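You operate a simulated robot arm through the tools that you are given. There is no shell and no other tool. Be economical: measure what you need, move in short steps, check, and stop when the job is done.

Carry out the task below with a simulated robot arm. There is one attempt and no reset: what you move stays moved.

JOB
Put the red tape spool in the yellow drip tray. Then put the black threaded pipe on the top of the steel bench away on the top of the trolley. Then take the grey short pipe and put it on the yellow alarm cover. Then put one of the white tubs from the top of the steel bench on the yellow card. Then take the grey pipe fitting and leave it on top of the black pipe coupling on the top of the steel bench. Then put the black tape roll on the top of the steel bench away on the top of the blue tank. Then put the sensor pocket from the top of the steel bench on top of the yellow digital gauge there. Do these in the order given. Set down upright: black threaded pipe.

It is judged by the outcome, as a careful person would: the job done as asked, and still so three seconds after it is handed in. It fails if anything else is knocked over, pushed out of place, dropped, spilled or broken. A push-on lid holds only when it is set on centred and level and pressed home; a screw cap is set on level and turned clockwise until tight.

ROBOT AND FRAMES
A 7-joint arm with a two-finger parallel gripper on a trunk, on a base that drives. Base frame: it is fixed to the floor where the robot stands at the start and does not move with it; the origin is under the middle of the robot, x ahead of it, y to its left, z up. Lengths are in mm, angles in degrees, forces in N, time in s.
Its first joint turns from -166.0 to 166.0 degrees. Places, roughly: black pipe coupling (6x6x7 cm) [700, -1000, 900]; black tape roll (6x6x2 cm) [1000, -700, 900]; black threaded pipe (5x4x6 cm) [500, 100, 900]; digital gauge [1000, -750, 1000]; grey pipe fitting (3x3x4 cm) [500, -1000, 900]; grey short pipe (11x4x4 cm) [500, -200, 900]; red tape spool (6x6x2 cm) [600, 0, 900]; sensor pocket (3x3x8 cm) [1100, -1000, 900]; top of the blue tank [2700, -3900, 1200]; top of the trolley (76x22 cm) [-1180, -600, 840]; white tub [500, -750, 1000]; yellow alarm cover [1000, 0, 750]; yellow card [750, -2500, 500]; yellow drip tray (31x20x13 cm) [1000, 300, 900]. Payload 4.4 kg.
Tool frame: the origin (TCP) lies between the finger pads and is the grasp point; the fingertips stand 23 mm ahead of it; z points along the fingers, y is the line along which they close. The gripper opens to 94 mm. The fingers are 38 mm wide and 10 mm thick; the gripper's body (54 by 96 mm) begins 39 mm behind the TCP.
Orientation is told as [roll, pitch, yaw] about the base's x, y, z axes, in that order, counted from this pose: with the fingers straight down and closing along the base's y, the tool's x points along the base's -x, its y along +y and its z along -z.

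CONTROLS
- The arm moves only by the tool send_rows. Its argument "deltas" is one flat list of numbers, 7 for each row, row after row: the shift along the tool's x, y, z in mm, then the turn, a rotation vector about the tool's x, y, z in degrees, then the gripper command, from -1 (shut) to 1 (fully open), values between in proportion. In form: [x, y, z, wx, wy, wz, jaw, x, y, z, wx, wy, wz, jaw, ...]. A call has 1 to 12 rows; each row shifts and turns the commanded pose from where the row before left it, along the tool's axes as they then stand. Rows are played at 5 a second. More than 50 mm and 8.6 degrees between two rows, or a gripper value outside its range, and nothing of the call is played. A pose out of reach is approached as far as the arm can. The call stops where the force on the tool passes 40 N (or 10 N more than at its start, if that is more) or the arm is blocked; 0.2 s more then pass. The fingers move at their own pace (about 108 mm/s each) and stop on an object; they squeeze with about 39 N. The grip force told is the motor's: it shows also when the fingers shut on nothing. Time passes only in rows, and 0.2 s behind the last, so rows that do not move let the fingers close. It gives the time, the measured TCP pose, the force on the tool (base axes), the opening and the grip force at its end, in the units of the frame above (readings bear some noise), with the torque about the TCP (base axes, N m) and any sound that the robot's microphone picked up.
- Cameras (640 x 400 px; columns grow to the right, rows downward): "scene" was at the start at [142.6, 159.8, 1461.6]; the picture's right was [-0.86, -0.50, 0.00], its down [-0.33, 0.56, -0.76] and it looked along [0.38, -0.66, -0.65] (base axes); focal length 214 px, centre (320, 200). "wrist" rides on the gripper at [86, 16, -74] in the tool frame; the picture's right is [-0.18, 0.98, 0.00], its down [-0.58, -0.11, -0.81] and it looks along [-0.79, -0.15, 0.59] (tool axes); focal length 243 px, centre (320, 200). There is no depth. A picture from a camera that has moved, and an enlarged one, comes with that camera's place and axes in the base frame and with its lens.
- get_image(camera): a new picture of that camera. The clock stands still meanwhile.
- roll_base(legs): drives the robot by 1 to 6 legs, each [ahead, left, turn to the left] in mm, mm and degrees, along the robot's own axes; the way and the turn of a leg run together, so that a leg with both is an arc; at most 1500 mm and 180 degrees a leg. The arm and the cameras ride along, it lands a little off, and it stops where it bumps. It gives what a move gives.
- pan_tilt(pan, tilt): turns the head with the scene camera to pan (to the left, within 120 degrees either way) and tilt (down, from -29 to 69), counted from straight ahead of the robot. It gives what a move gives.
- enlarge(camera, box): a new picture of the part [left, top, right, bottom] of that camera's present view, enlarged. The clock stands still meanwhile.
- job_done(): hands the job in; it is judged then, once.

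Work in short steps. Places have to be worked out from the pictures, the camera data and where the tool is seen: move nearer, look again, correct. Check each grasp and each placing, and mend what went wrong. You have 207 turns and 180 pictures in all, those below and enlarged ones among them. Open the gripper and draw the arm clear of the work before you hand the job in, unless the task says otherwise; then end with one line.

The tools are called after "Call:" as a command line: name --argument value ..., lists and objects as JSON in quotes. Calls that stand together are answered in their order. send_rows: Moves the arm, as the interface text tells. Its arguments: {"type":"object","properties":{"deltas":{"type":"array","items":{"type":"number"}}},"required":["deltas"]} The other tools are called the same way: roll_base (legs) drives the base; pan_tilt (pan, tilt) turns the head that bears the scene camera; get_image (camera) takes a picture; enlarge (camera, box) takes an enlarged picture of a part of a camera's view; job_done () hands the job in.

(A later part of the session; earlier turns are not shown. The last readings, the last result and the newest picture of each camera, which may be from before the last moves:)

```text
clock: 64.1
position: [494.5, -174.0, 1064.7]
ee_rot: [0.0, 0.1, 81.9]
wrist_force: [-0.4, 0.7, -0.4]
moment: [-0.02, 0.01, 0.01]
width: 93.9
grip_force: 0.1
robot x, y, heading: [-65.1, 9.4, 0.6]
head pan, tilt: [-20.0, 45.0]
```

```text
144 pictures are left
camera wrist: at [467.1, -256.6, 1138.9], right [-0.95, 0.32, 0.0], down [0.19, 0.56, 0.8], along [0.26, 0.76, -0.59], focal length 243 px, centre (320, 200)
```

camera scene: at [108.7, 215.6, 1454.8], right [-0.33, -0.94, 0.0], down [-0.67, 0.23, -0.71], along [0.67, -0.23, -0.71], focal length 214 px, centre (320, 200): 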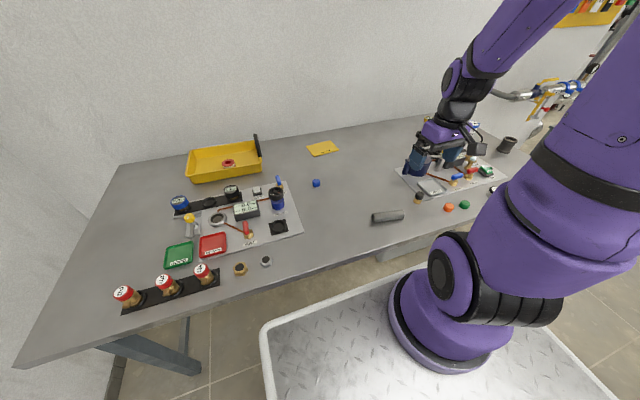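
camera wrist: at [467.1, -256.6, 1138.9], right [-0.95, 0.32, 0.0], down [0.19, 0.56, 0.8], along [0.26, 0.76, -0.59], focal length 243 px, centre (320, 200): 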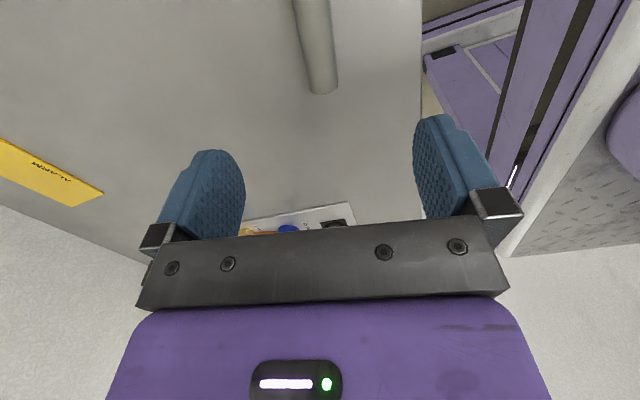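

Pipe is between fingers when projected down. I shift 4 mm in +x and descend to about 893.

Call:
send_rows --deltas '[0, -4, 45, 0, 0, 0, 1, 0, 0, 45, 0, 0, 0, 1, 0, 0, 40, 0, 0, 0, 1, 0, 0, 30, 0, 0, 0, 1, 0, 0, 12, 0, 0, 0, 1, 0, 0, 0, 0, 0, 0, 1]'

Call:
get_image --camera "wrist"

```text
clock: 65.5
position: [498.6, -173.5, 891.9]
ee_rot: [0.0, 0.1, 81.9]
wrist_force: [-0.1, 0.7, -0.1]
moment: [0.01, -0.02, 0.01]
width: 93.8
grip_force: 0.0
robot x, y, heading: [-65.1, 10.8, 1.0]
head pan, tilt: [-20.0, 45.0]
```

```text
143 pictures are left
camera wrist: at [471.1, -256.8, 966.3], right [-0.95, 0.32, 0.0], down [0.19, 0.56, 0.8], along [0.26, 0.76, -0.59], focal length 243 px, centre (320, 200)
```

wrist: 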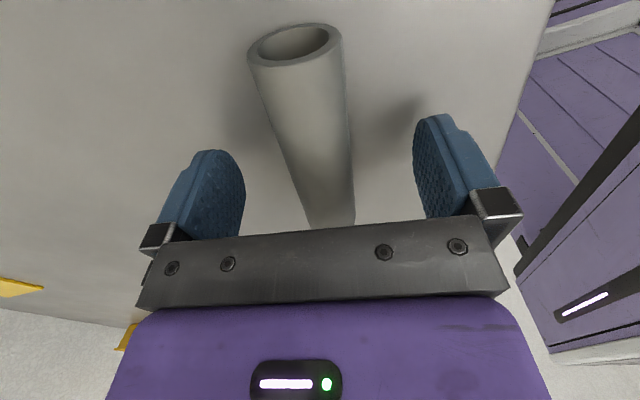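

Aligned. Close, then lift.

Call:
send_rows --deltas '[0, 0, 0, 0, 0, 0, -1, 0, 0, 0, 0, 0, 0, -1, 0, 0, 0, 0, 0, 0, -1, 0, 0, -30, 0, 0, 0, -1, 0, 0, -40, 0, 0, 0, -1, 0, 0, -40, 0, 0, 0, -1]'

Call:
get_image --camera "wrist"

Call:
enlarge --camera "scene" --box '[240, 110, 440, 235]'

```text
clock: 66.9
position: [497.4, -172.1, 1002.8]
ee_rot: [0.2, 0.2, 81.8]
wrist_force: [1.9, 0.4, -3.6]
moment: [-0.01, 0.03, 0.04]
width: 32.4
grip_force: 39.1
robot x, y, heading: [-61.8, 8.4, 0.9]
head pan, tilt: [-20.0, 45.0]
```

```text
142 pictures are left
camera wrist: at [470.0, -256.5, 1077.4], right [-0.95, 0.32, 0.0], down [0.19, 0.56, 0.8], along [0.26, 0.76, -0.59], focal length 243 px, centre (320, 200)
```

wrist: 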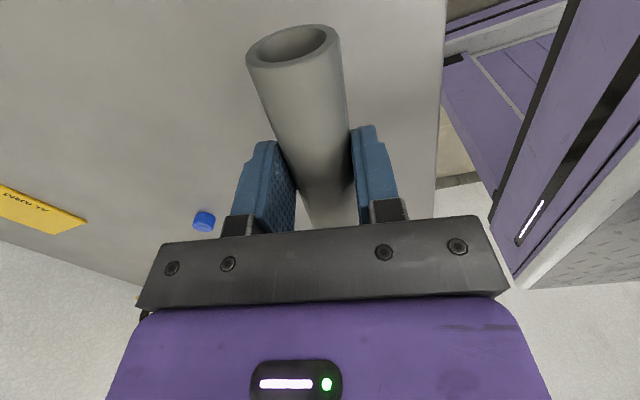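

```text
3.20 times, centred on (340, 172) of scene
camera zoom: at [109.4, 215.5, 1454.7], right [-0.33, -0.94, 0.0], down [-0.67, 0.23, -0.71], along [0.67, -0.23, -0.71], focal length 686 px, centre (256, 288)
```

zoom: 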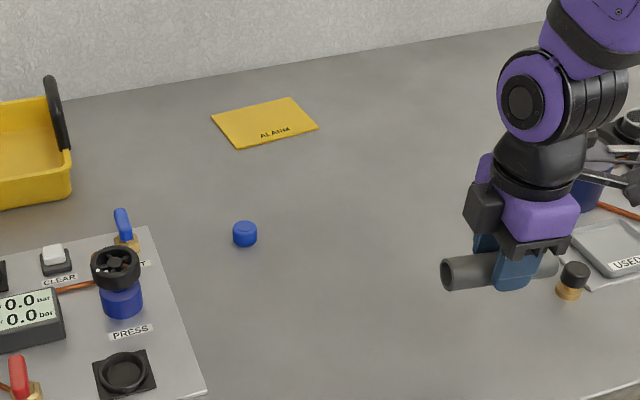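

Pipe held. Cover centre is at about (1011,-108), roughly 140×105 mm with its long side about y. I carry the pipe there.

Call:
send_rows --deltas '[-11.3, -41.7, 0, 0, 0, 0, -1, -11.3, -41.7, 0, 0, 0, 0, -1, -11.3, -41.7, 0, 0, 0, 0, -1, -11.3, -41.7, 0, 0, 0, 0, -1, -11.3, -41.7, 0, 0, 0, 0, -1, -11.3, -41.7, 0, 0, 0, 0, -1, -11.3, -41.7, 0, 0, 0, 0, -1, -11.3, -41.7, 0, 0, 0, 0, -1, -11.3, -41.7, 0, 0, 0, 0, -1, -11.3, -41.7, 0, 0, 0, 0, -1, -11.3, -41.7, 0, 0, 0, 0, -1, -11.3, -41.7, 0, 0, 0, 0, -1]'

Call:
send_rows --deltas '[0, 0, 10, 0, 0, -6.5, -1, 0, 0, 10, 0, 0, -6.5, -1, 0, 0, 0, 0, 0, 0, -1]'

Call:
get_image --camera "wrist"

Call:
enlarge --camera "scene" --box '[240, 90, 440, 215]'

```text
clock: 69.5
position: [1013.6, -112.3, 1001.7]
ee_rot: [-0.1, 0.2, 81.9]
wrist_force: [-0.5, 0.0, -0.6]
moment: [0.02, 0.0, -0.02]
width: 32.7
grip_force: 39.2
robot x, y, heading: [-63.9, 6.2, 0.9]
head pan, tilt: [-20.0, 45.0]
```

```text
clock: 70.3
position: [1013.8, -111.3, 981.1]
ee_rot: [0.0, 0.2, 95.0]
wrist_force: [-0.3, 0.3, -2.5]
moment: [0.0, 0.0, 0.03]
width: 32.3
grip_force: 38.6
robot x, y, heading: [-63.0, 5.4, 0.6]
head pan, tilt: [-20.0, 45.0]
```

```text
140 pictures are left
camera wrist: at [1005.3, -199.6, 1055.4], right [-0.99, 0.1, 0.0], down [0.06, 0.59, 0.8], along [0.08, 0.8, -0.59], focal length 243 px, centre (320, 200)
```

wrist: 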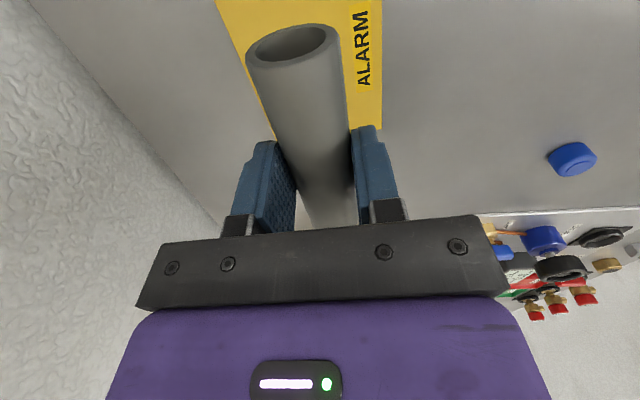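

```text
3.20 times, centred on (340, 152) of scene
camera zoom: at [108.8, 215.6, 1454.7], right [-0.33, -0.94, 0.0], down [-0.67, 0.23, -0.71], along [0.67, -0.23, -0.71], focal length 686 px, centre (256, 352)
```

zoom: 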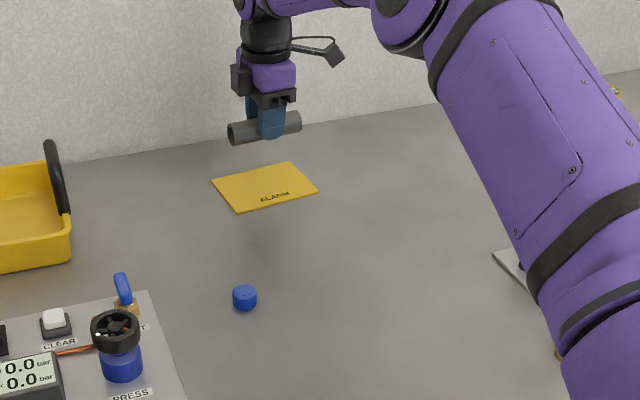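

Well centred over the cover. Descend until light contact (expected TCP about 895).

Call:
send_rows --deltas '[0, 0, 40, 0, 0, 0, -1, 0, 0, 30, 0, 0, 0, -1, 0, 0, 8, 0, 0, 0, -1, 0, 0, 3, 0, 0, 0, -1, 0, 0, 3, 0, 0, 0, -1, 0, 0, 0, 0, 0, 0, -1]'

Call:
get_image --camera "wrist"

```text
clock: 71.7
position: [1014.2, -112.6, 898.6]
ee_rot: [0.1, 0.1, 94.9]
wrist_force: [0.6, -0.7, -2.6]
moment: [-0.02, 0.03, -0.02]
width: 32.6
grip_force: 39.0
robot x, y, heading: [-64.1, 8.5, 0.7]
head pan, tilt: [-20.0, 45.0]
```

```text
138 pictures are left
camera wrist: at [1005.7, -201.0, 972.4], right [-0.99, 0.1, 0.0], down [0.06, 0.59, 0.8], along [0.08, 0.8, -0.59], focal length 243 px, centre (320, 200)
```

wrist: 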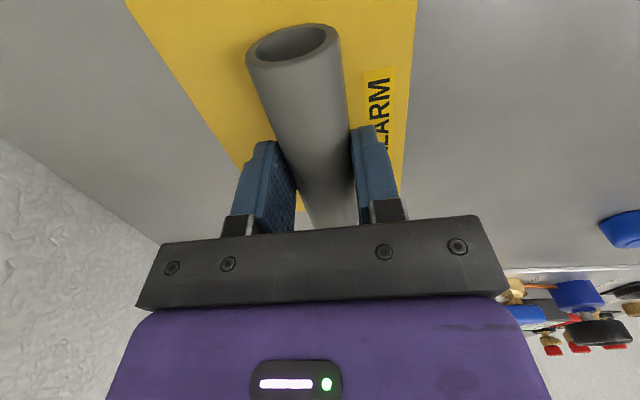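

Not yet in contact; lower in 2 mm steps.

Call:
send_rows --deltas '[0, 0, 2, 0, 0, 0, -1, 0, 0, 2, 0, 0, 0, -1, 0, 0, 0, 0, 0, 0, -1]'

```text
clock: 72.5
position: [1014.8, -112.1, 897.2]
ee_rot: [-0.1, 0.2, 94.9]
wrist_force: [2.2, -0.7, 11.5]
moment: [-0.09, -0.04, -0.02]
width: 32.5
grip_force: 38.5
robot x, y, heading: [-68.5, 8.8, 0.6]
head pan, tilt: [-20.0, 45.0]
```

Light contact (11 N). I ease up slightly, open, and rise.

Call:
send_rows --deltas '[0, 0, -2, 0, 0, 0, -1, 0, 0, 0, 0, 0, 0, -0.1, 0, 0, 0, 0, 0, 0, 0.2, 0, 0, 0, 0, 0, 0, 0.5, 0, 0, -20, 0, 0, 0, 0.5, 0, 0, -40, 0, 0, 0, 0.5, 0, 0, -50, 0, 0, 0, 1, 0, 0, -50, 0, 0, 0, 1]'

Call:
get_image --camera "wrist"

Call:
enlarge --camera "scene" --box '[240, 90, 440, 215]'

```text
clock: 74.3
position: [1013.5, -109.8, 1055.8]
ee_rot: [0.1, 0.2, 94.8]
wrist_force: [1.0, -0.3, -0.8]
moment: [-0.01, 0.03, 0.03]
width: 94.2
grip_force: 0.0
robot x, y, heading: [-62.4, 8.9, 0.9]
head pan, tilt: [-20.0, 45.0]
```

```text
137 pictures are left
camera wrist: at [1005.0, -197.3, 1130.1], right [-0.99, 0.1, 0.0], down [0.06, 0.59, 0.8], along [0.08, 0.8, -0.59], focal length 243 px, centre (320, 200)
```

wrist: 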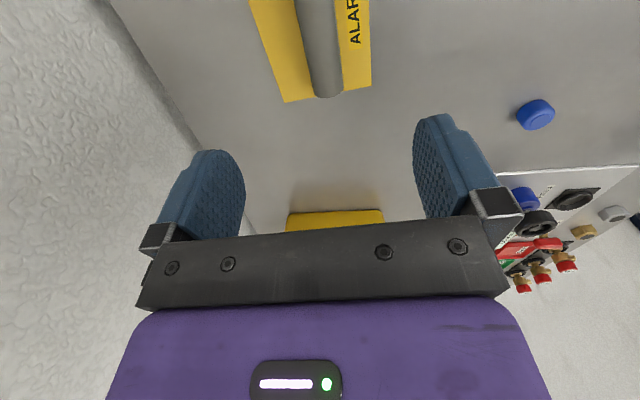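

```text
3.20 times, centred on (340, 152) of scene
camera zoom: at [109.3, 215.5, 1454.7], right [-0.33, -0.94, 0.0], down [-0.67, 0.23, -0.71], along [0.67, -0.23, -0.71], focal length 686 px, centre (256, 352)
```

zoom: 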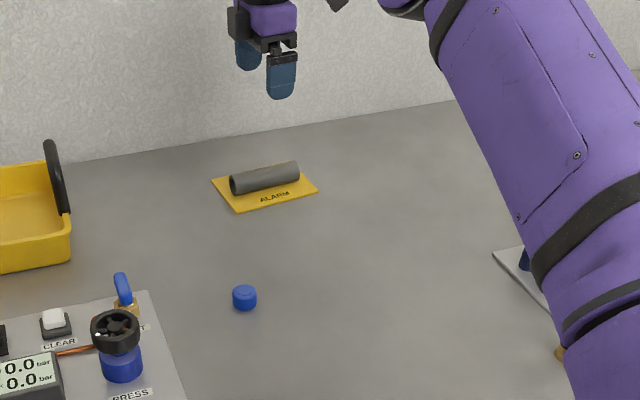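

Pipe rests on the cover. I retract the arm and turn the gripper back, then drive right along the bench.

Call:
send_rows --deltas '[0, 0, -45, 0, 0, 0, 1, 0, 0, -45, 0, 0, 0, 1, 5, 45, 0, 0, 0, 0, 1, 5, 45, 0, 0, 0, 0, 1, 5, 45, 0, 0, 0, 0, 1, 5, 45, 0, 0, 0, 0, 1, 5, 45, 0, 0, 0, 0, 1, 5, 45, 0, 0, 0, 0, 1, 5, 45, 0, 0, 0, 0, 1, 5, 45, 0, 0, 0, 0, 1, 5, 45, 0, 0, 0, 0, 1, 5, 45, 0, 0, 0, 0, 1]'

Call:
send_rows --deltas '[0, 0, 0, 0, 0, 8, 1, 0, 0, 0, 0, 0, 8, 1, 0, 0, 0, 0, 0, 8, 1, 0, 0, 0, 0, 0, 8, 1, 0, 0, 0, 0, 0, 8, 1, 0, 0, 0, 0, 0, 8, 1, 0, 0, 0, 0, 0, 8, 1, 0, 0, 0, 0, 0, 8, 1, 0, 0, 0, 0, 0, 8, 1, 0, 0, 0, 0, 0, 8, 1, 0, 0, 0, 0, 0, 8, 1, 0, 0, 0, 0, 0, 6.5, 1]'

Call:
pan_tilt --pan -70 --tilt 35

Call:
get_image --camera "scene"

Call:
get_image --camera "wrist"

```text
clock: 76.9
position: [569.5, -197.6, 1142.5]
ee_rot: [0.0, 0.1, 94.8]
wrist_force: [-0.2, 0.0, -0.4]
moment: [0.01, 0.02, 0.02]
width: 93.8
grip_force: 0.1
robot x, y, heading: [-62.2, 8.7, 1.0]
head pan, tilt: [-20.0, 45.0]
```

```text
clock: 79.5
position: [569.3, -196.0, 1146.5]
ee_rot: [-0.2, -0.1, 0.2]
wrist_force: [-0.4, 0.1, -0.9]
moment: [-0.01, 0.0, 0.03]
width: 94.1
grip_force: 0.0
robot x, y, heading: [-64.7, 8.4, 0.8]
head pan, tilt: [-20.0, 45.0]
```

```text
clock: 80.7
position: [568.5, -198.1, 1146.6]
ee_rot: [-0.3, 0.0, 0.4]
wrist_force: [0.9, 0.2, -0.1]
moment: [0.0, -0.01, 0.0]
width: 93.6
grip_force: 0.1
robot x, y, heading: [-65.0, 6.3, 0.9]
head pan, tilt: [-70.0, 35.0]
```

```text
135 pictures are left
camera scene: at [63.2, 160.0, 1469.6], right [-0.93, -0.36, 0.0], down [-0.2, 0.54, -0.82], along [0.29, -0.77, -0.57], focal length 214 px, centre (320, 200)
```

scene: 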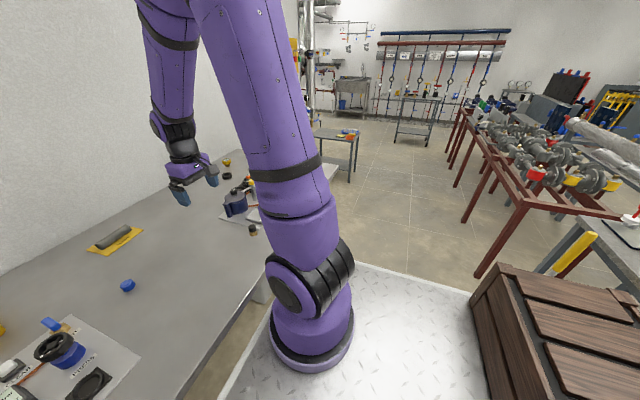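

```text
134 pictures are left
camera wrist: at [483.2, -182.6, 1220.7], right [0.18, 0.98, 0.0], down [0.58, -0.1, 0.81], along [0.79, -0.14, -0.59], focal length 243 px, centre (320, 200)
```

wrist: 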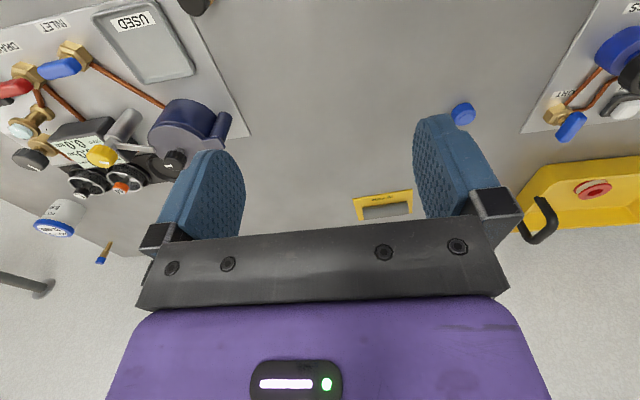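

Path to the right looks clear. I drive 650 mm to the right along the bench.

Call:
roll_base --legs '[[0, -650, -0.8]]'

Call:
pan_tilt --pan 0 --tilt 45

Call:
get_image --camera "scene"

Call:
get_image --camera "wrist"

```text
clock: 84.3
position: [572.8, -852.8, 1146.3]
ee_rot: [-0.2, 0.0, -0.3]
wrist_force: [0.6, 1.2, 0.6]
moment: [-0.01, -0.02, 0.03]
width: 94.1
grip_force: 0.1
robot x, y, heading: [-61.6, -639.3, 0.3]
head pan, tilt: [-70.0, 35.0]
```

```text
clock: 85.7
position: [572.4, -852.5, 1146.5]
ee_rot: [-0.2, 0.0, -0.4]
wrist_force: [0.4, 0.6, 0.1]
moment: [0.03, 0.0, 0.02]
width: 94.3
grip_force: 0.1
robot x, y, heading: [-57.4, -639.5, 0.1]
head pan, tilt: [0.0, 45.0]
```

```text
133 pictures are left
camera scene: at [121.5, -406.0, 1454.8], right [0.0, -1.0, 0.0], down [-0.71, 0.0, -0.71], along [0.71, 0.0, -0.71], focal length 214 px, centre (320, 200)
```

scene: 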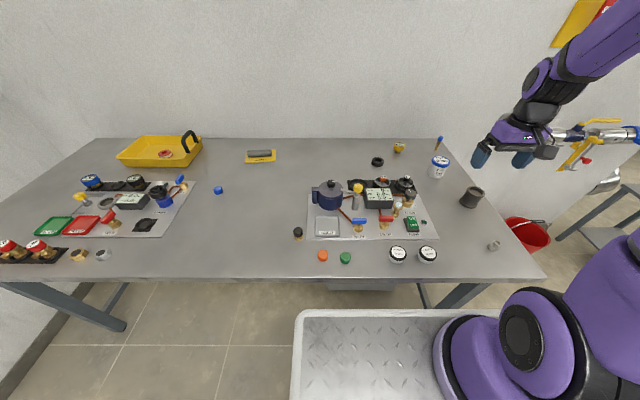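

```text
132 pictures are left
camera wrist: at [486.2, -836.4, 1220.7], right [0.19, 0.98, 0.0], down [0.58, -0.11, 0.81], along [0.79, -0.16, -0.59], focal length 243 px, centre (320, 200)
```

wrist: 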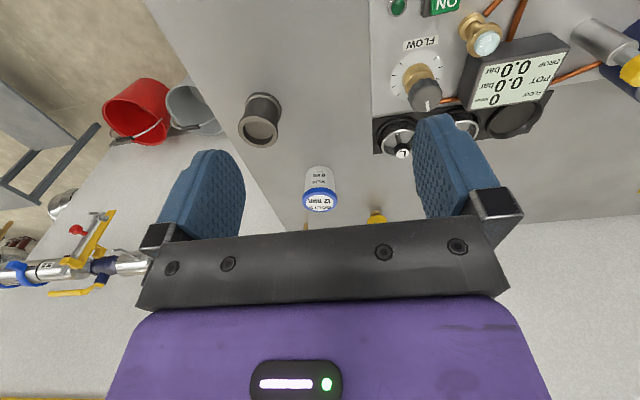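

Zooming into the right end of the bench to identify every named object.

Call:
enlarge --camera "scene" --box '[280, 130, 520, 280]'

Call:
enlarge --camera "scene" --box '[360, 160, 456, 220]'

```text
2.67 times, centred on (400, 205) of scene
camera zoom: at [121.5, -406.0, 1454.8], right [0.0, -1.0, 0.0], down [-0.71, 0.0, -0.71], along [0.71, 0.0, -0.71], focal length 572 px, centre (107, 187)
```

zoom: 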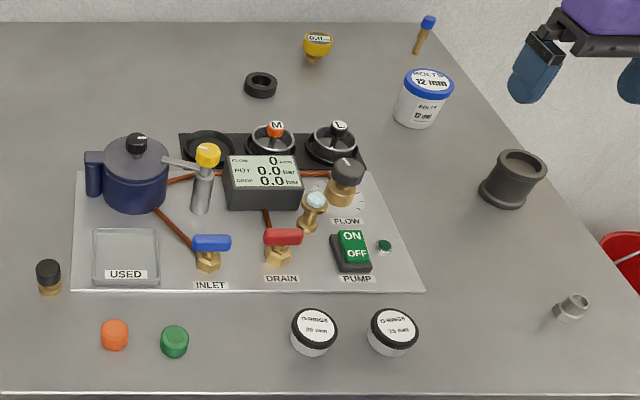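

```text
6.67 times, centred on (408, 190) of scene
camera zoom: at [121.5, -406.0, 1454.8], right [0.0, -1.0, 0.0], down [-0.71, 0.0, -0.71], along [0.71, 0.0, -0.71], focal length 1430 px, centre (-267, 267)
```

zoom: 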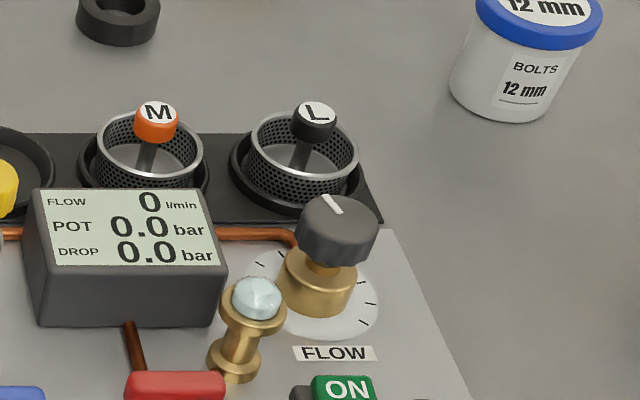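

Both white tubs (O-rings) are near the front edge: about (459,-632) and (459,-718). I go above the right one with a partly opened gripper.

Call:
send_rows --deltas '[0, 0, 45, 0, 0, 0, 0.6, 0, 0, 45, 0, 0, 0, 0.6, 28, 33.5, 10, 0, 0, 0, 0.6, 28, 33.5, 10, 0, 0, 0, 0.6, 28, 33.5, 10, 0, 0, 0, 0.6, 28, 33.5, 10, 0, 0, 0, 0.6, 0, 0, 0, 0, 0, 0, 0.6]'

Call:
get_image --camera "wrist"

```text
clock: 87.3
position: [503.2, -721.6, 1023.4]
ee_rot: [-0.2, 0.2, -0.4]
wrist_force: [0.4, 0.0, 0.6]
moment: [0.0, 0.0, 0.0]
width: 75.6
grip_force: 0.0
out of reach, approached as far as the arm can: row 5, 6
robot x, y, heading: [-59.6, -636.1, 0.3]
head pan, tilt: [0.0, 45.0]
```

```text
129 pictures are left
camera wrist: at [417.4, -705.0, 1096.9], right [0.19, 0.98, 0.0], down [0.58, -0.11, 0.81], along [0.79, -0.16, -0.59], focal length 243 px, centre (320, 200)
```

wrist: 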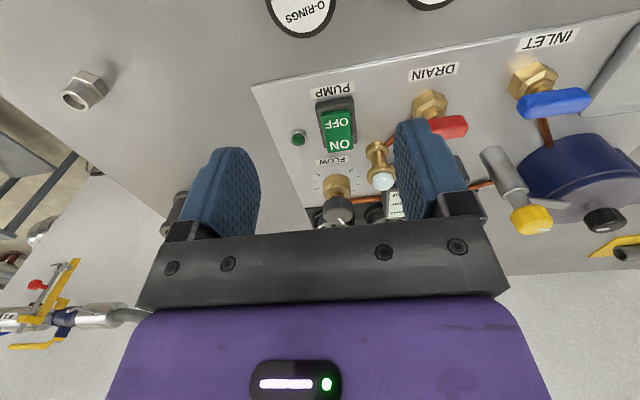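

The pose is too close to the arm's axis; I back the base by 150 mm to gain room.

Call:
roll_base --legs '[[-150, 0, 0]]'

Call:
send_rows --deltas '[-40, 0, 0, 0, 0, 0, 0.6, -40, 0, 0, 0, 0, 0, 0.6, 0, 0, 30, 0, 0, 0, 0.6, 0, 0, 0, 0, 0, 0, 0.6]'

Call:
get_image --camera "wrist"

```text
clock: 88.7
position: [353.5, -721.6, 1022.6]
ee_rot: [-0.2, 0.1, -0.3]
wrist_force: [-0.5, -0.1, -1.1]
moment: [-0.01, 0.02, 0.0]
width: 75.1
grip_force: 0.0
robot x, y, heading: [-207.3, -639.3, 0.4]
head pan, tilt: [0.0, 45.0]
```

```text
clock: 89.7
position: [435.1, -722.1, 995.4]
ee_rot: [-0.2, 0.1, -0.3]
wrist_force: [-0.1, -0.2, -0.3]
moment: [-0.02, 0.0, -0.01]
width: 75.2
grip_force: 0.0
robot x, y, heading: [-209.5, -638.6, 0.2]
head pan, tilt: [0.0, 45.0]
```

```text
128 pictures are left
camera wrist: at [350.1, -706.5, 1069.6], right [0.19, 0.98, 0.0], down [0.58, -0.11, 0.81], along [0.79, -0.15, -0.59], focal length 243 px, centre (320, 200)
```

wrist: 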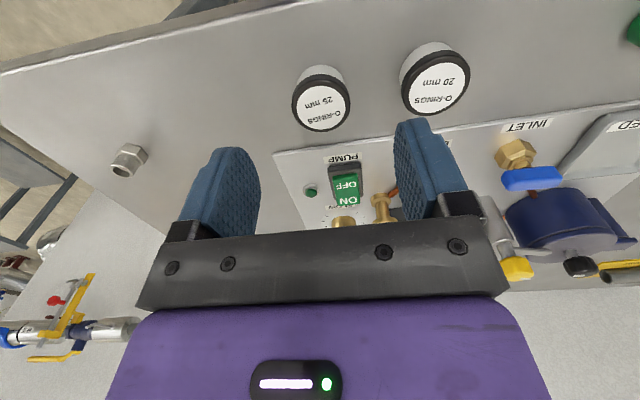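

The 25 mm tub is at about (456,-724). I move over it and descend around it.

Call:
send_rows --deltas '[-21, -3, 0, 0, 0, 0, 0.6, 0, 0, 40, 0, 0, 0, 0.6, 0, 0, 30, 0, 0, 0, 0.6, 0, 0, 0, 0, 0, 0, 0.6]'

Call:
get_image --camera "wrist"

```text
clock: 90.7
position: [457.8, -725.0, 921.0]
ee_rot: [-0.2, 0.0, -0.4]
wrist_force: [-0.2, -1.1, 0.3]
moment: [0.01, 0.0, -0.01]
width: 75.1
grip_force: 0.0
robot x, y, heading: [-206.1, -640.8, 0.1]
head pan, tilt: [0.0, 45.0]
```

```text
127 pictures are left
camera wrist: at [371.5, -709.8, 995.3], right [0.19, 0.98, 0.0], down [0.58, -0.11, 0.81], along [0.79, -0.15, -0.59], focal length 243 px, centre (320, 200)
```

wrist: 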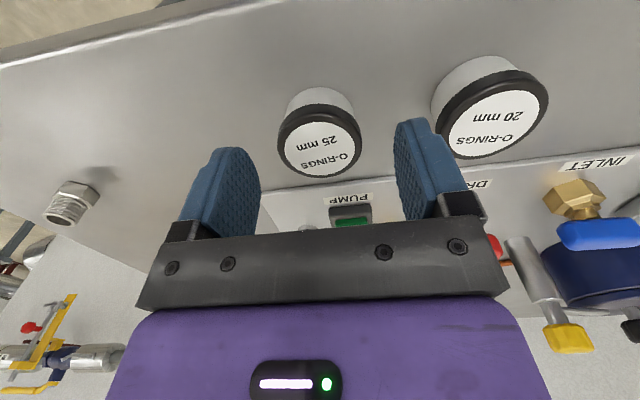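

Aligned; final descent and close.

Call:
send_rows --deltas '[2, 0, 20, 0, 0, 0, 0.6, 0, 0, 10, 0, 0, 0, 0.6, 0, 0, 0, 0, 0, 0, -1, 0, 0, 0, 0, 0, 0, -1, 0, 0, 0, 0, 0, 0, -1, 0, 0, -20, 0, 0, 0, -1, 0, 0, -30, 0, 0, 0, -1]'

Call:
get_image --camera "wrist"

```text
clock: 92.3
position: [453.6, -724.1, 942.1]
ee_rot: [-0.2, 0.1, -0.3]
wrist_force: [0.6, 0.9, -1.1]
moment: [-0.04, 0.03, 0.01]
width: 47.0
grip_force: 39.1
robot x, y, heading: [-206.7, -637.6, 0.3]
head pan, tilt: [0.0, 45.0]
```

```text
126 pictures are left
camera wrist: at [367.8, -708.5, 1016.2], right [0.19, 0.98, 0.0], down [0.58, -0.11, 0.8], along [0.79, -0.15, -0.59], focal length 243 px, centre (320, 200)
```

wrist: 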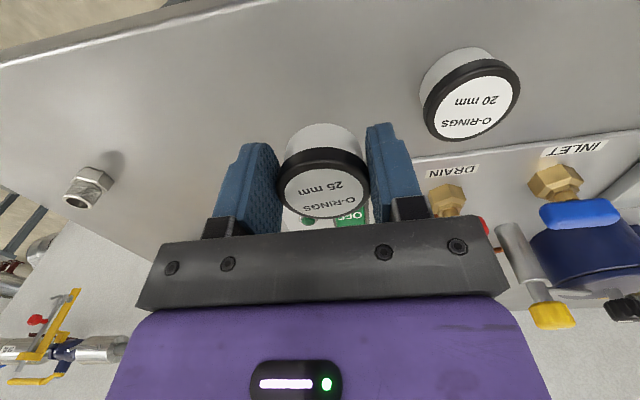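

Tub held. I raise it and look toward the card's table.

Call:
send_rows --deltas '[0, 0, -40, 0, 0, 0, -1, 0, 0, -40, 0, 0, 0, -1, 0, 0, -40, 0, 0, 0, -1]'

Call:
pan_tilt --pan -70 --tilt 25

Call:
get_image --camera "scene"

```text
clock: 93.1
position: [452.1, -724.0, 1065.8]
ee_rot: [-0.1, 0.0, -0.2]
wrist_force: [0.9, -0.5, -0.1]
moment: [0.03, 0.04, -0.02]
width: 46.6
grip_force: 39.3
robot x, y, heading: [-210.3, -638.4, 0.1]
head pan, tilt: [0.0, 45.0]
```

```text
clock: 94.5
position: [451.6, -724.6, 1064.9]
ee_rot: [-0.1, 0.2, -0.3]
wrist_force: [-1.2, -0.1, -0.9]
moment: [0.0, 0.01, -0.01]
width: 47.0
grip_force: 39.2
robot x, y, heading: [-213.4, -638.4, 0.5]
head pan, tilt: [-70.0, 25.0]
```

```text
125 pictures are left
camera scene: at [-77.4, -492.8, 1485.3], right [-0.94, -0.35, 0.0], down [-0.15, 0.4, -0.91], along [0.31, -0.85, -0.42], focal length 214 px, centre (320, 200)
```

scene: 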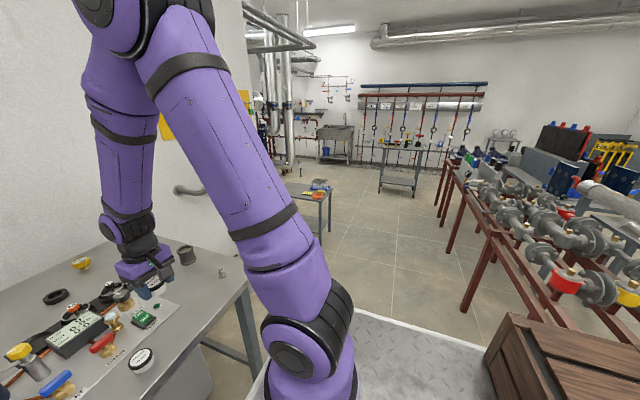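

The lane to the right at x≈-210 is clear (bench ends near y≈-1200, red stand at x<-770). I drive 1750 mm to the right and then look.

Call:
roll_base --legs '[[0, -900, 0], [0, -850, 0]]'

Call:
pan_tilt --pan -10 --tilt 45

Call:
get_image --camera "scene"

Call:
get_image --camera "wrist"

```text
clock: 103.4
position: [450.6, -2503.2, 1064.5]
ee_rot: [-0.2, 0.1, -1.1]
wrist_force: [0.8, 0.0, -0.5]
moment: [-0.03, -0.02, 0.01]
width: 47.0
grip_force: 39.0
robot x, y, heading: [-207.6, -2409.2, -0.8]
head pan, tilt: [-70.0, 25.0]
```

```text
clock: 104.7
position: [451.3, -2503.1, 1065.9]
ee_rot: [-0.2, 0.1, -1.2]
wrist_force: [0.3, 0.2, -0.7]
moment: [0.0, 0.0, -0.01]
width: 47.0
grip_force: 39.0
robot x, y, heading: [-206.8, -2408.3, -1.1]
head pan, tilt: [-10.0, 45.0]
```

```text
124 pictures are left
camera scene: at [-24.9, -2191.7, 1454.8], right [-0.19, -0.98, 0.0], down [-0.69, 0.13, -0.71], along [0.69, -0.13, -0.71], focal length 214 px, centre (320, 200)
```

scene: 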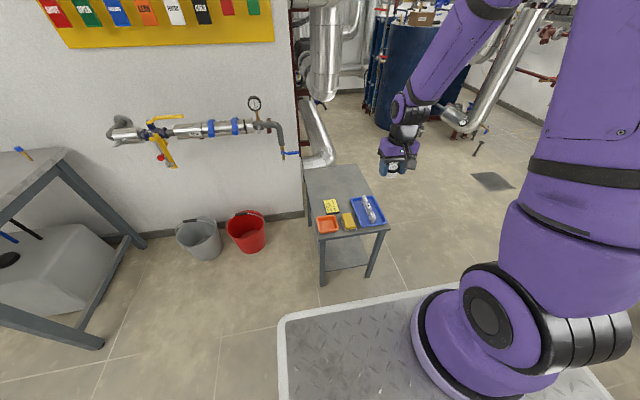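

```text
123 pictures are left
camera wrist: at [365.7, -2485.8, 1139.7], right [0.2, 0.98, 0.0], down [0.58, -0.12, 0.81], along [0.79, -0.17, -0.59], focal length 243 px, centre (320, 200)
```

wrist: 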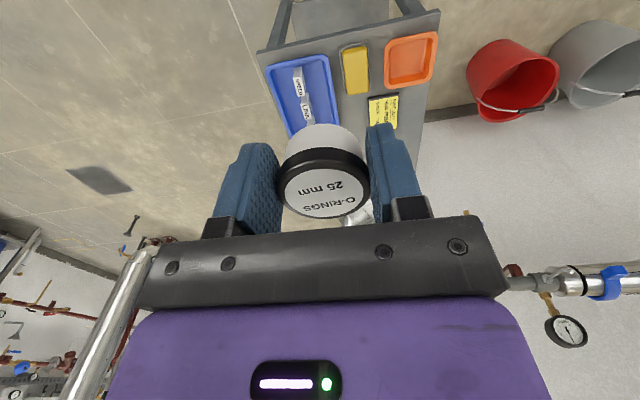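

Call:
enlarge --camera "scene" --box '[290, 150, 418, 230]'

```text
5.00 times, centred on (354, 190) of scene
camera zoom: at [-24.9, -2191.7, 1454.8], right [-0.19, -0.98, 0.0], down [-0.69, 0.13, -0.71], along [0.69, -0.13, -0.71], focal length 1072 px, centre (150, 250)
```

zoom: 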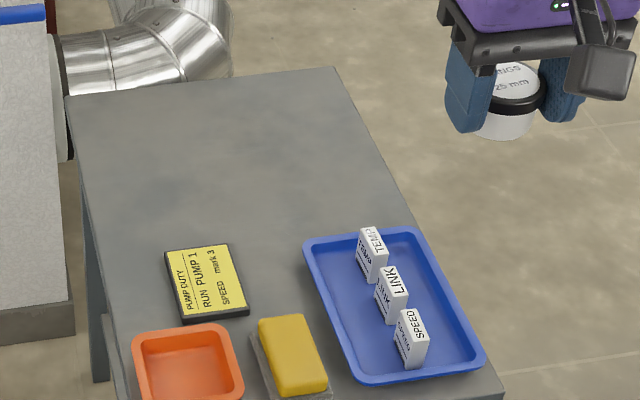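

The yellow card ("PUMP DUTY") triangulates to about (769,-2405,576). I drive 120 mm ahead and carry the tub over it.

Call:
roll_base --legs '[[120, 0, 1]]'

Call:
send_rows --deltas '[-40, 20, 0, 0, 0, 0, -1, -40, 20, 0, 0, 0, 0, -1, -40, 20, 30, 0, 0, 0, -1, -40, 20, 30, 0, 0, 0, -1, -38, 18, 30, 0, 0, 0, -1, 0, 0, 50, 0, 0, 0, -1, 0, 0, 50, 0, 0, 0, -1, 0, 0, 50, 0, 0, 0, -1, 0, 0, 0, 0, 0, 0, -1]'

Call:
get_image --camera "scene"

Call:
get_image --camera "wrist"

```text
clock: 106.0
position: [576.6, -2490.4, 1065.3]
ee_rot: [-0.2, 0.2, -0.1]
wrist_force: [0.0, -0.1, -0.4]
moment: [0.02, -0.02, -0.02]
width: 46.9
grip_force: 39.2
robot x, y, heading: [-81.7, -2406.3, 0.2]
head pan, tilt: [-10.0, 45.0]
```

```text
refused: row 3 steps farther than a row can; nothing moved
```

```text
121 pictures are left
camera scene: at [95.0, -2188.7, 1454.8], right [-0.17, -0.99, 0.0], down [-0.7, 0.12, -0.71], along [0.7, -0.12, -0.71], focal length 214 px, centre (320, 200)
```

scene: 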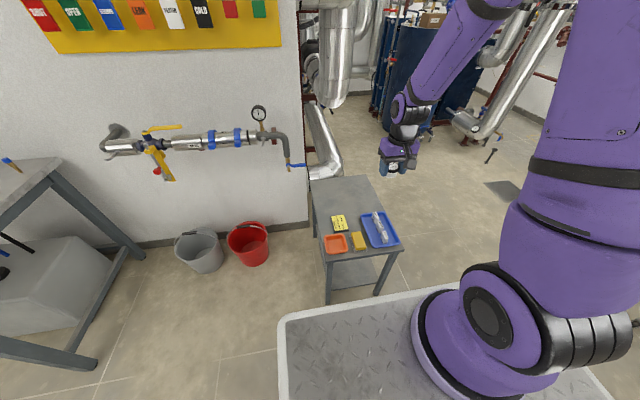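

```text
120 pictures are left
camera wrist: at [490.8, -2475.9, 1139.7], right [0.19, 0.98, 0.0], down [0.58, -0.11, 0.81], along [0.79, -0.15, -0.59], focal length 243 px, centre (320, 200)
```

wrist: 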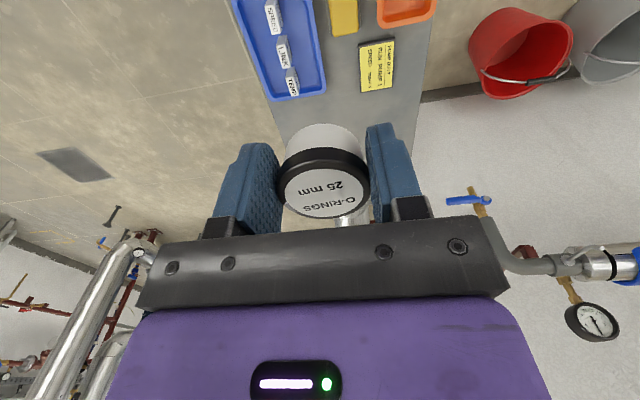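

Recomputed card at (772,-2404). Resend with legal steps: lateral first, then down.

Call:
send_rows --deltas '[-39, 17, 0, 0, 0, 0, -1, -39, 17, 0, 0, 0, 0, -1, -39, 17, 0, 0, 0, 0, -1, -39, 17, 0, 0, 0, 0, -1, -39, 18, 0, 0, 0, 0, -1, 0, 0, 50, 0, 0, 0, -1, 0, 0, 50, 0, 0, 0, -1, 0, 0, 50, 0, 0, 0, -1, 0, 0, 50, 0, 0, 0, -1, 0, 0, 50, 0, 0, 0, -1, 0, 0, 50, 0, 0, 0, -1, 0, 0, 0, 0, 0, 0, -1]'

Call:
get_image --camera "wrist"

Call:
enlarge --camera "scene" --box '[290, 150, 418, 230]'

```text
clock: 108.6
position: [766.8, -2404.0, 763.0]
ee_rot: [-0.2, 0.1, -0.1]
wrist_force: [-0.2, 0.0, 0.0]
moment: [0.03, 0.01, -0.02]
width: 46.9
grip_force: 38.6
robot x, y, heading: [-79.3, -2411.2, 0.4]
head pan, tilt: [-10.0, 45.0]
```

```text
119 pictures are left
camera wrist: at [681.6, -2387.5, 837.3], right [0.19, 0.98, 0.0], down [0.58, -0.11, 0.81], along [0.79, -0.15, -0.59], focal length 243 px, centre (320, 200)
```

wrist: 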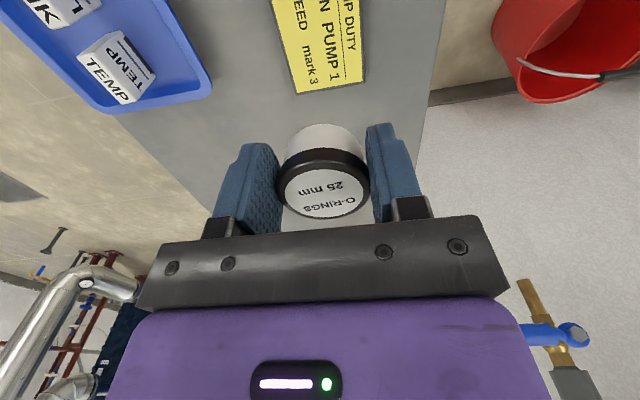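

```text
5.00 times, centred on (354, 190) of scene
camera zoom: at [94.8, -2188.7, 1454.8], right [-0.17, -0.99, 0.0], down [-0.7, 0.12, -0.71], along [0.7, -0.12, -0.71], focal length 1072 px, centre (150, 250)
```

zoom: 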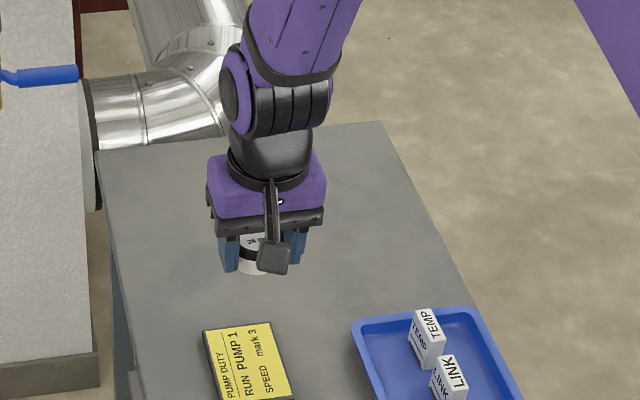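

Centred to within a few mm. I descend, then feel for contact near TCP 602.

Call:
send_rows --deltas '[-4, 0, 45, 0, 0, 0, -1, 0, 0, 45, 0, 0, 0, -1, 0, 0, 40, 0, 0, 0, -1, 0, 0, 12, 0, 0, 0, -1, 0, 0, 6, 0, 0, 0, -1, 0, 0, 3, 0, 0, 0, -1, 0, 0, 3, 0, 0, 0, -1, 0, 0, 0, 0, 0, 0, -1]'

Call:
get_image --camera "wrist"

```text
clock: 110.1
position: [775.7, -2405.3, 615.2]
ee_rot: [-0.1, -0.2, -0.1]
wrist_force: [-3.9, -1.9, 15.9]
moment: [0.02, -0.06, 0.0]
width: 46.9
grip_force: 38.5
robot x, y, heading: [-81.4, -2403.5, 0.4]
head pan, tilt: [-10.0, 45.0]
stopped in row 7: the force on the tool passed its limit at 44 N (the readings are from after the stop); the commanded pose is now the measured one
```

```text
117 pictures are left
camera wrist: at [689.9, -2389.4, 688.8], right [0.19, 0.98, 0.0], down [0.58, -0.11, 0.81], along [0.79, -0.15, -0.59], focal length 243 px, centre (320, 200)
```

wrist: 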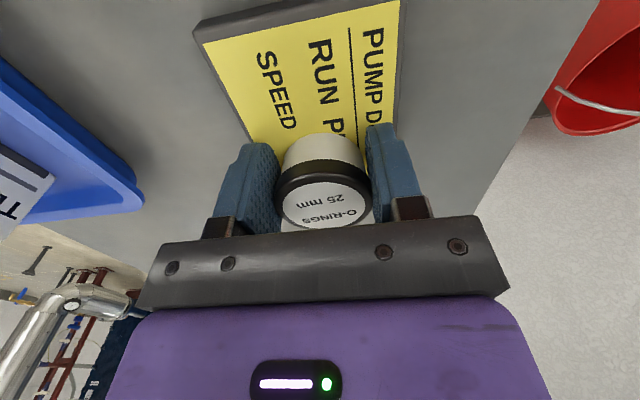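

Contact; the tub sits on the card. Release and rise.

Call:
send_rows --deltas '[0, 0, -1, 0, 0, 0, -1, 0, 0, 0, 0, 0, 0, 0.2, 0, 0, 0, 0, 0, 0, 0.6, 0, 0, 0, 0, 0, 0, 0.8, 0, 0, -30, 0, 0, 0, 0.8, 0, 0, -50, 0, 0, 0, 0.8, 0, 0, -50, 0, 0, 0, 0.8]'

Call:
get_image --camera "wrist"

```text
clock: 111.7
position: [773.7, -2404.4, 745.8]
ee_rot: [-0.1, 0.0, -0.1]
wrist_force: [0.4, -0.2, 0.5]
moment: [0.01, 0.04, 0.0]
width: 84.5
grip_force: 0.1
robot x, y, heading: [-85.5, -2407.1, 0.1]
head pan, tilt: [-10.0, 45.0]
```

```text
116 pictures are left
camera wrist: at [688.9, -2388.9, 818.8], right [0.19, 0.98, 0.0], down [0.58, -0.11, 0.81], along [0.79, -0.15, -0.59], focal length 243 px, centre (320, 200)
```

wrist: 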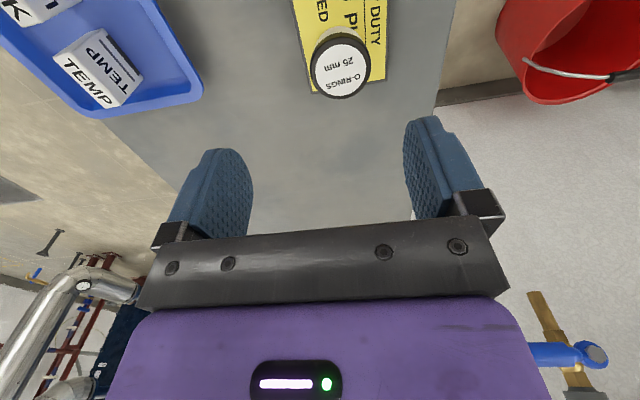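

Let me verify with the scene camera, after raising the arm.

Call:
send_rows --deltas '[0, 0, -50, 0, 0, 0, 1, 0, 0, -50, 0, 0, 0, 1, 0, 0, -50, 0, 0, 0, 1, 0, 0, -50, 0, 0, 0, 1, 0, 0, -50, 0, 0, 0, 1, 0, 0, -50, 0, 0, 0, 1, 0, 0, -30, 0, 0, 0, 1, 45, -15, 0, 0, 0, 0, 1, 45, -15, 0, 0, 0, 0, 1, 45, -15, 0, 0, 0, 0, 1, 45, -15, 0, 0, 0, 0, 1, 20, -15, 0, 0, 0, 0, 1]'

Call:
enlarge --camera "scene" --box '[290, 180, 418, 260]'

```text
clock: 114.3
position: [577.8, -2478.3, 1078.2]
ee_rot: [-0.1, -0.1, -0.1]
wrist_force: [1.2, -0.2, -0.7]
moment: [-0.04, 0.0, 0.01]
width: 94.0
grip_force: 0.0
robot x, y, heading: [-79.5, -2409.8, 0.5]
head pan, tilt: [-10.0, 45.0]
```

```text
5.00 times, centred on (354, 220) of scene
camera zoom: at [95.3, -2188.5, 1454.7], right [-0.17, -0.99, 0.0], down [-0.7, 0.12, -0.71], along [0.7, -0.12, -0.71], focal length 1072 px, centre (150, 100)
```

zoom: 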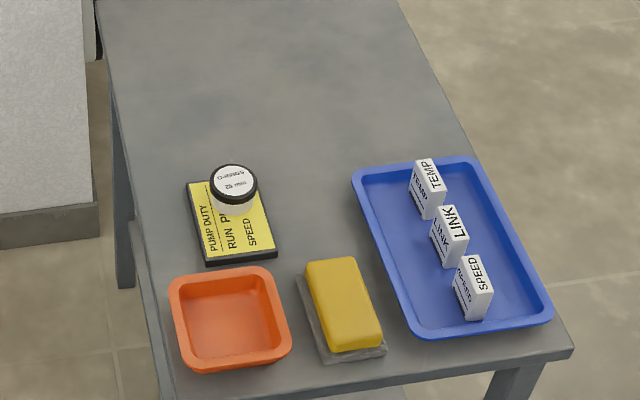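

The tub is wholly on the card. Next, the grey fitting and the coupling at the bench's right end: I drive back.

Call:
roll_base --legs '[[-120, 0, 0], [0, 800, 0], [0, 800, 0]]'

Call:
pan_tilt --pan -15 --tilt 45

Call:
get_image --camera "scene"

Call:
get_image --camera "wrist"

```text
clock: 123.3
position: [457.0, -866.4, 1078.2]
ee_rot: [-0.1, -0.2, -0.1]
wrist_force: [-0.1, -0.2, -0.8]
moment: [-0.02, -0.02, -0.03]
width: 94.0
grip_force: 0.1
robot x, y, heading: [-205.9, -793.4, 0.6]
head pan, tilt: [-10.0, 45.0]
```

```text
clock: 124.0
position: [457.5, -866.8, 1078.4]
ee_rot: [-0.1, -0.1, -0.1]
wrist_force: [0.1, 0.3, -0.1]
moment: [-0.01, 0.03, 0.0]
width: 94.1
grip_force: 0.0
robot x, y, heading: [-200.3, -798.0, 0.2]
head pan, tilt: [-15.0, 45.0]
```

```text
114 pictures are left
camera scene: at [-26.2, -584.2, 1454.8], right [-0.25, -0.97, 0.0], down [-0.68, 0.18, -0.71], along [0.68, -0.18, -0.71], focal length 214 px, centre (320, 200)
```

scene: 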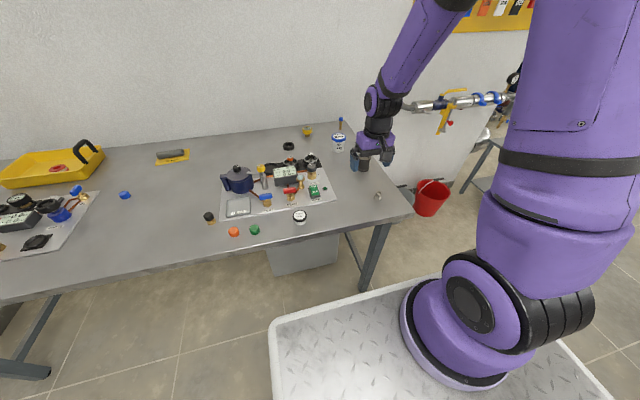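

```text
113 pictures are left
camera wrist: at [371.0, -850.6, 1152.3], right [0.19, 0.98, 0.0], down [0.58, -0.11, 0.81], along [0.79, -0.15, -0.59], focal length 243 px, centre (320, 200)
```

wrist: 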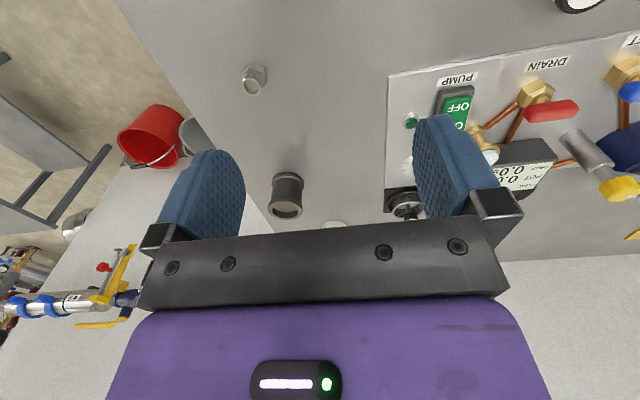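

Call:
enlarge --camera "wrist" --box '[210, 50, 330, 230]'

```text
2.22 times, centred on (270, 140) of wrist
camera zoom: at [371.0, -850.6, 1152.3], right [0.19, 0.98, 0.0], down [0.58, -0.11, 0.81], along [0.79, -0.15, -0.59], focal length 539 px, centre (431, 333)
```

zoom: 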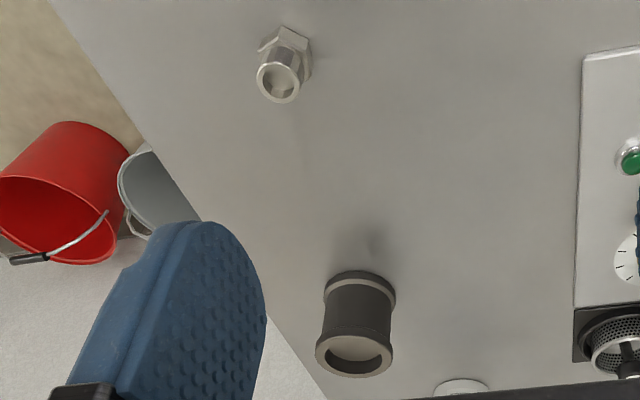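

The fitting stands upright at about (493,-949). I move above it for a closer look.

Call:
send_rows --deltas '[-18, -41, 0, 0, 0, 0, 1, -18, -41, 0, 0, 0, 0, 1, 0, 0, 45, 0, 0, 0, 1, 0, 0, 45, 0, 0, 0, 1, 0, 0, 20, 0, 0, 0, 1, 0, 0, 0, 0, 0, 0, 1]'

Call:
get_image --camera "wrist"

```text
clock: 125.4
position: [492.5, -949.3, 969.3]
ee_rot: [-0.1, -0.2, -0.2]
wrist_force: [-0.3, 0.6, 0.1]
moment: [0.0, -0.03, 0.02]
width: 94.1
grip_force: 0.0
robot x, y, heading: [-201.9, -799.8, 0.3]
head pan, tilt: [-15.0, 45.0]
```

```text
111 pictures are left
camera wrist: at [407.1, -932.8, 1042.9], right [0.19, 0.98, 0.0], down [0.58, -0.11, 0.81], along [0.79, -0.15, -0.59], focal length 243 px, centre (320, 200)
```

wrist: 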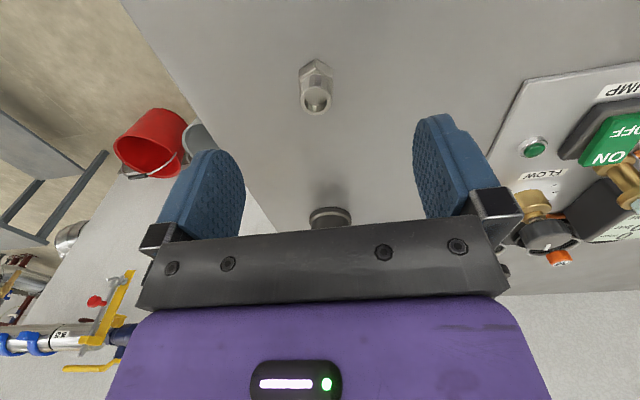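

Fitting at (489,-950). Descend and grasp.

Call:
send_rows --deltas '[4, -1, 40, 0, 0, 0, 0.5, 0, 0, 25, 0, 0, 0, 0.3, 0, 0, 13, 0, 0, 0, 0.3, 0, 0, 0, 0, 0, 0, 0.3]'

Call:
get_image --camera "wrist"

```text
clock: 126.4
position: [488.2, -950.3, 890.4]
ee_rot: [-0.1, 0.0, -0.1]
wrist_force: [0.1, 0.1, 0.0]
moment: [-0.01, -0.03, -0.01]
width: 61.2
grip_force: 0.2
robot x, y, heading: [-205.2, -800.7, 0.1]
head pan, tilt: [-15.0, 45.0]
```

```text
110 pictures are left
camera wrist: at [403.1, -934.3, 964.5], right [0.19, 0.98, 0.0], down [0.58, -0.11, 0.81], along [0.79, -0.15, -0.59], focal length 243 px, centre (320, 200)
```

wrist: 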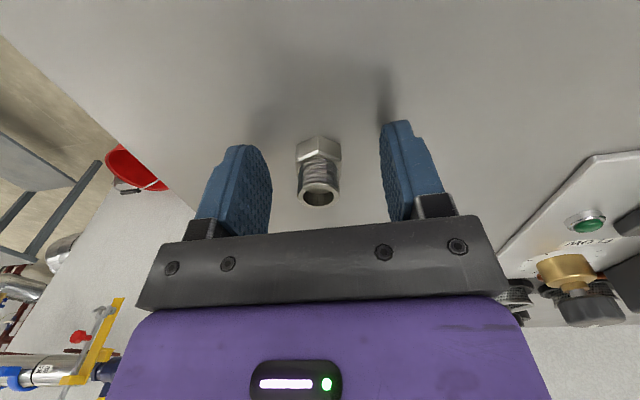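

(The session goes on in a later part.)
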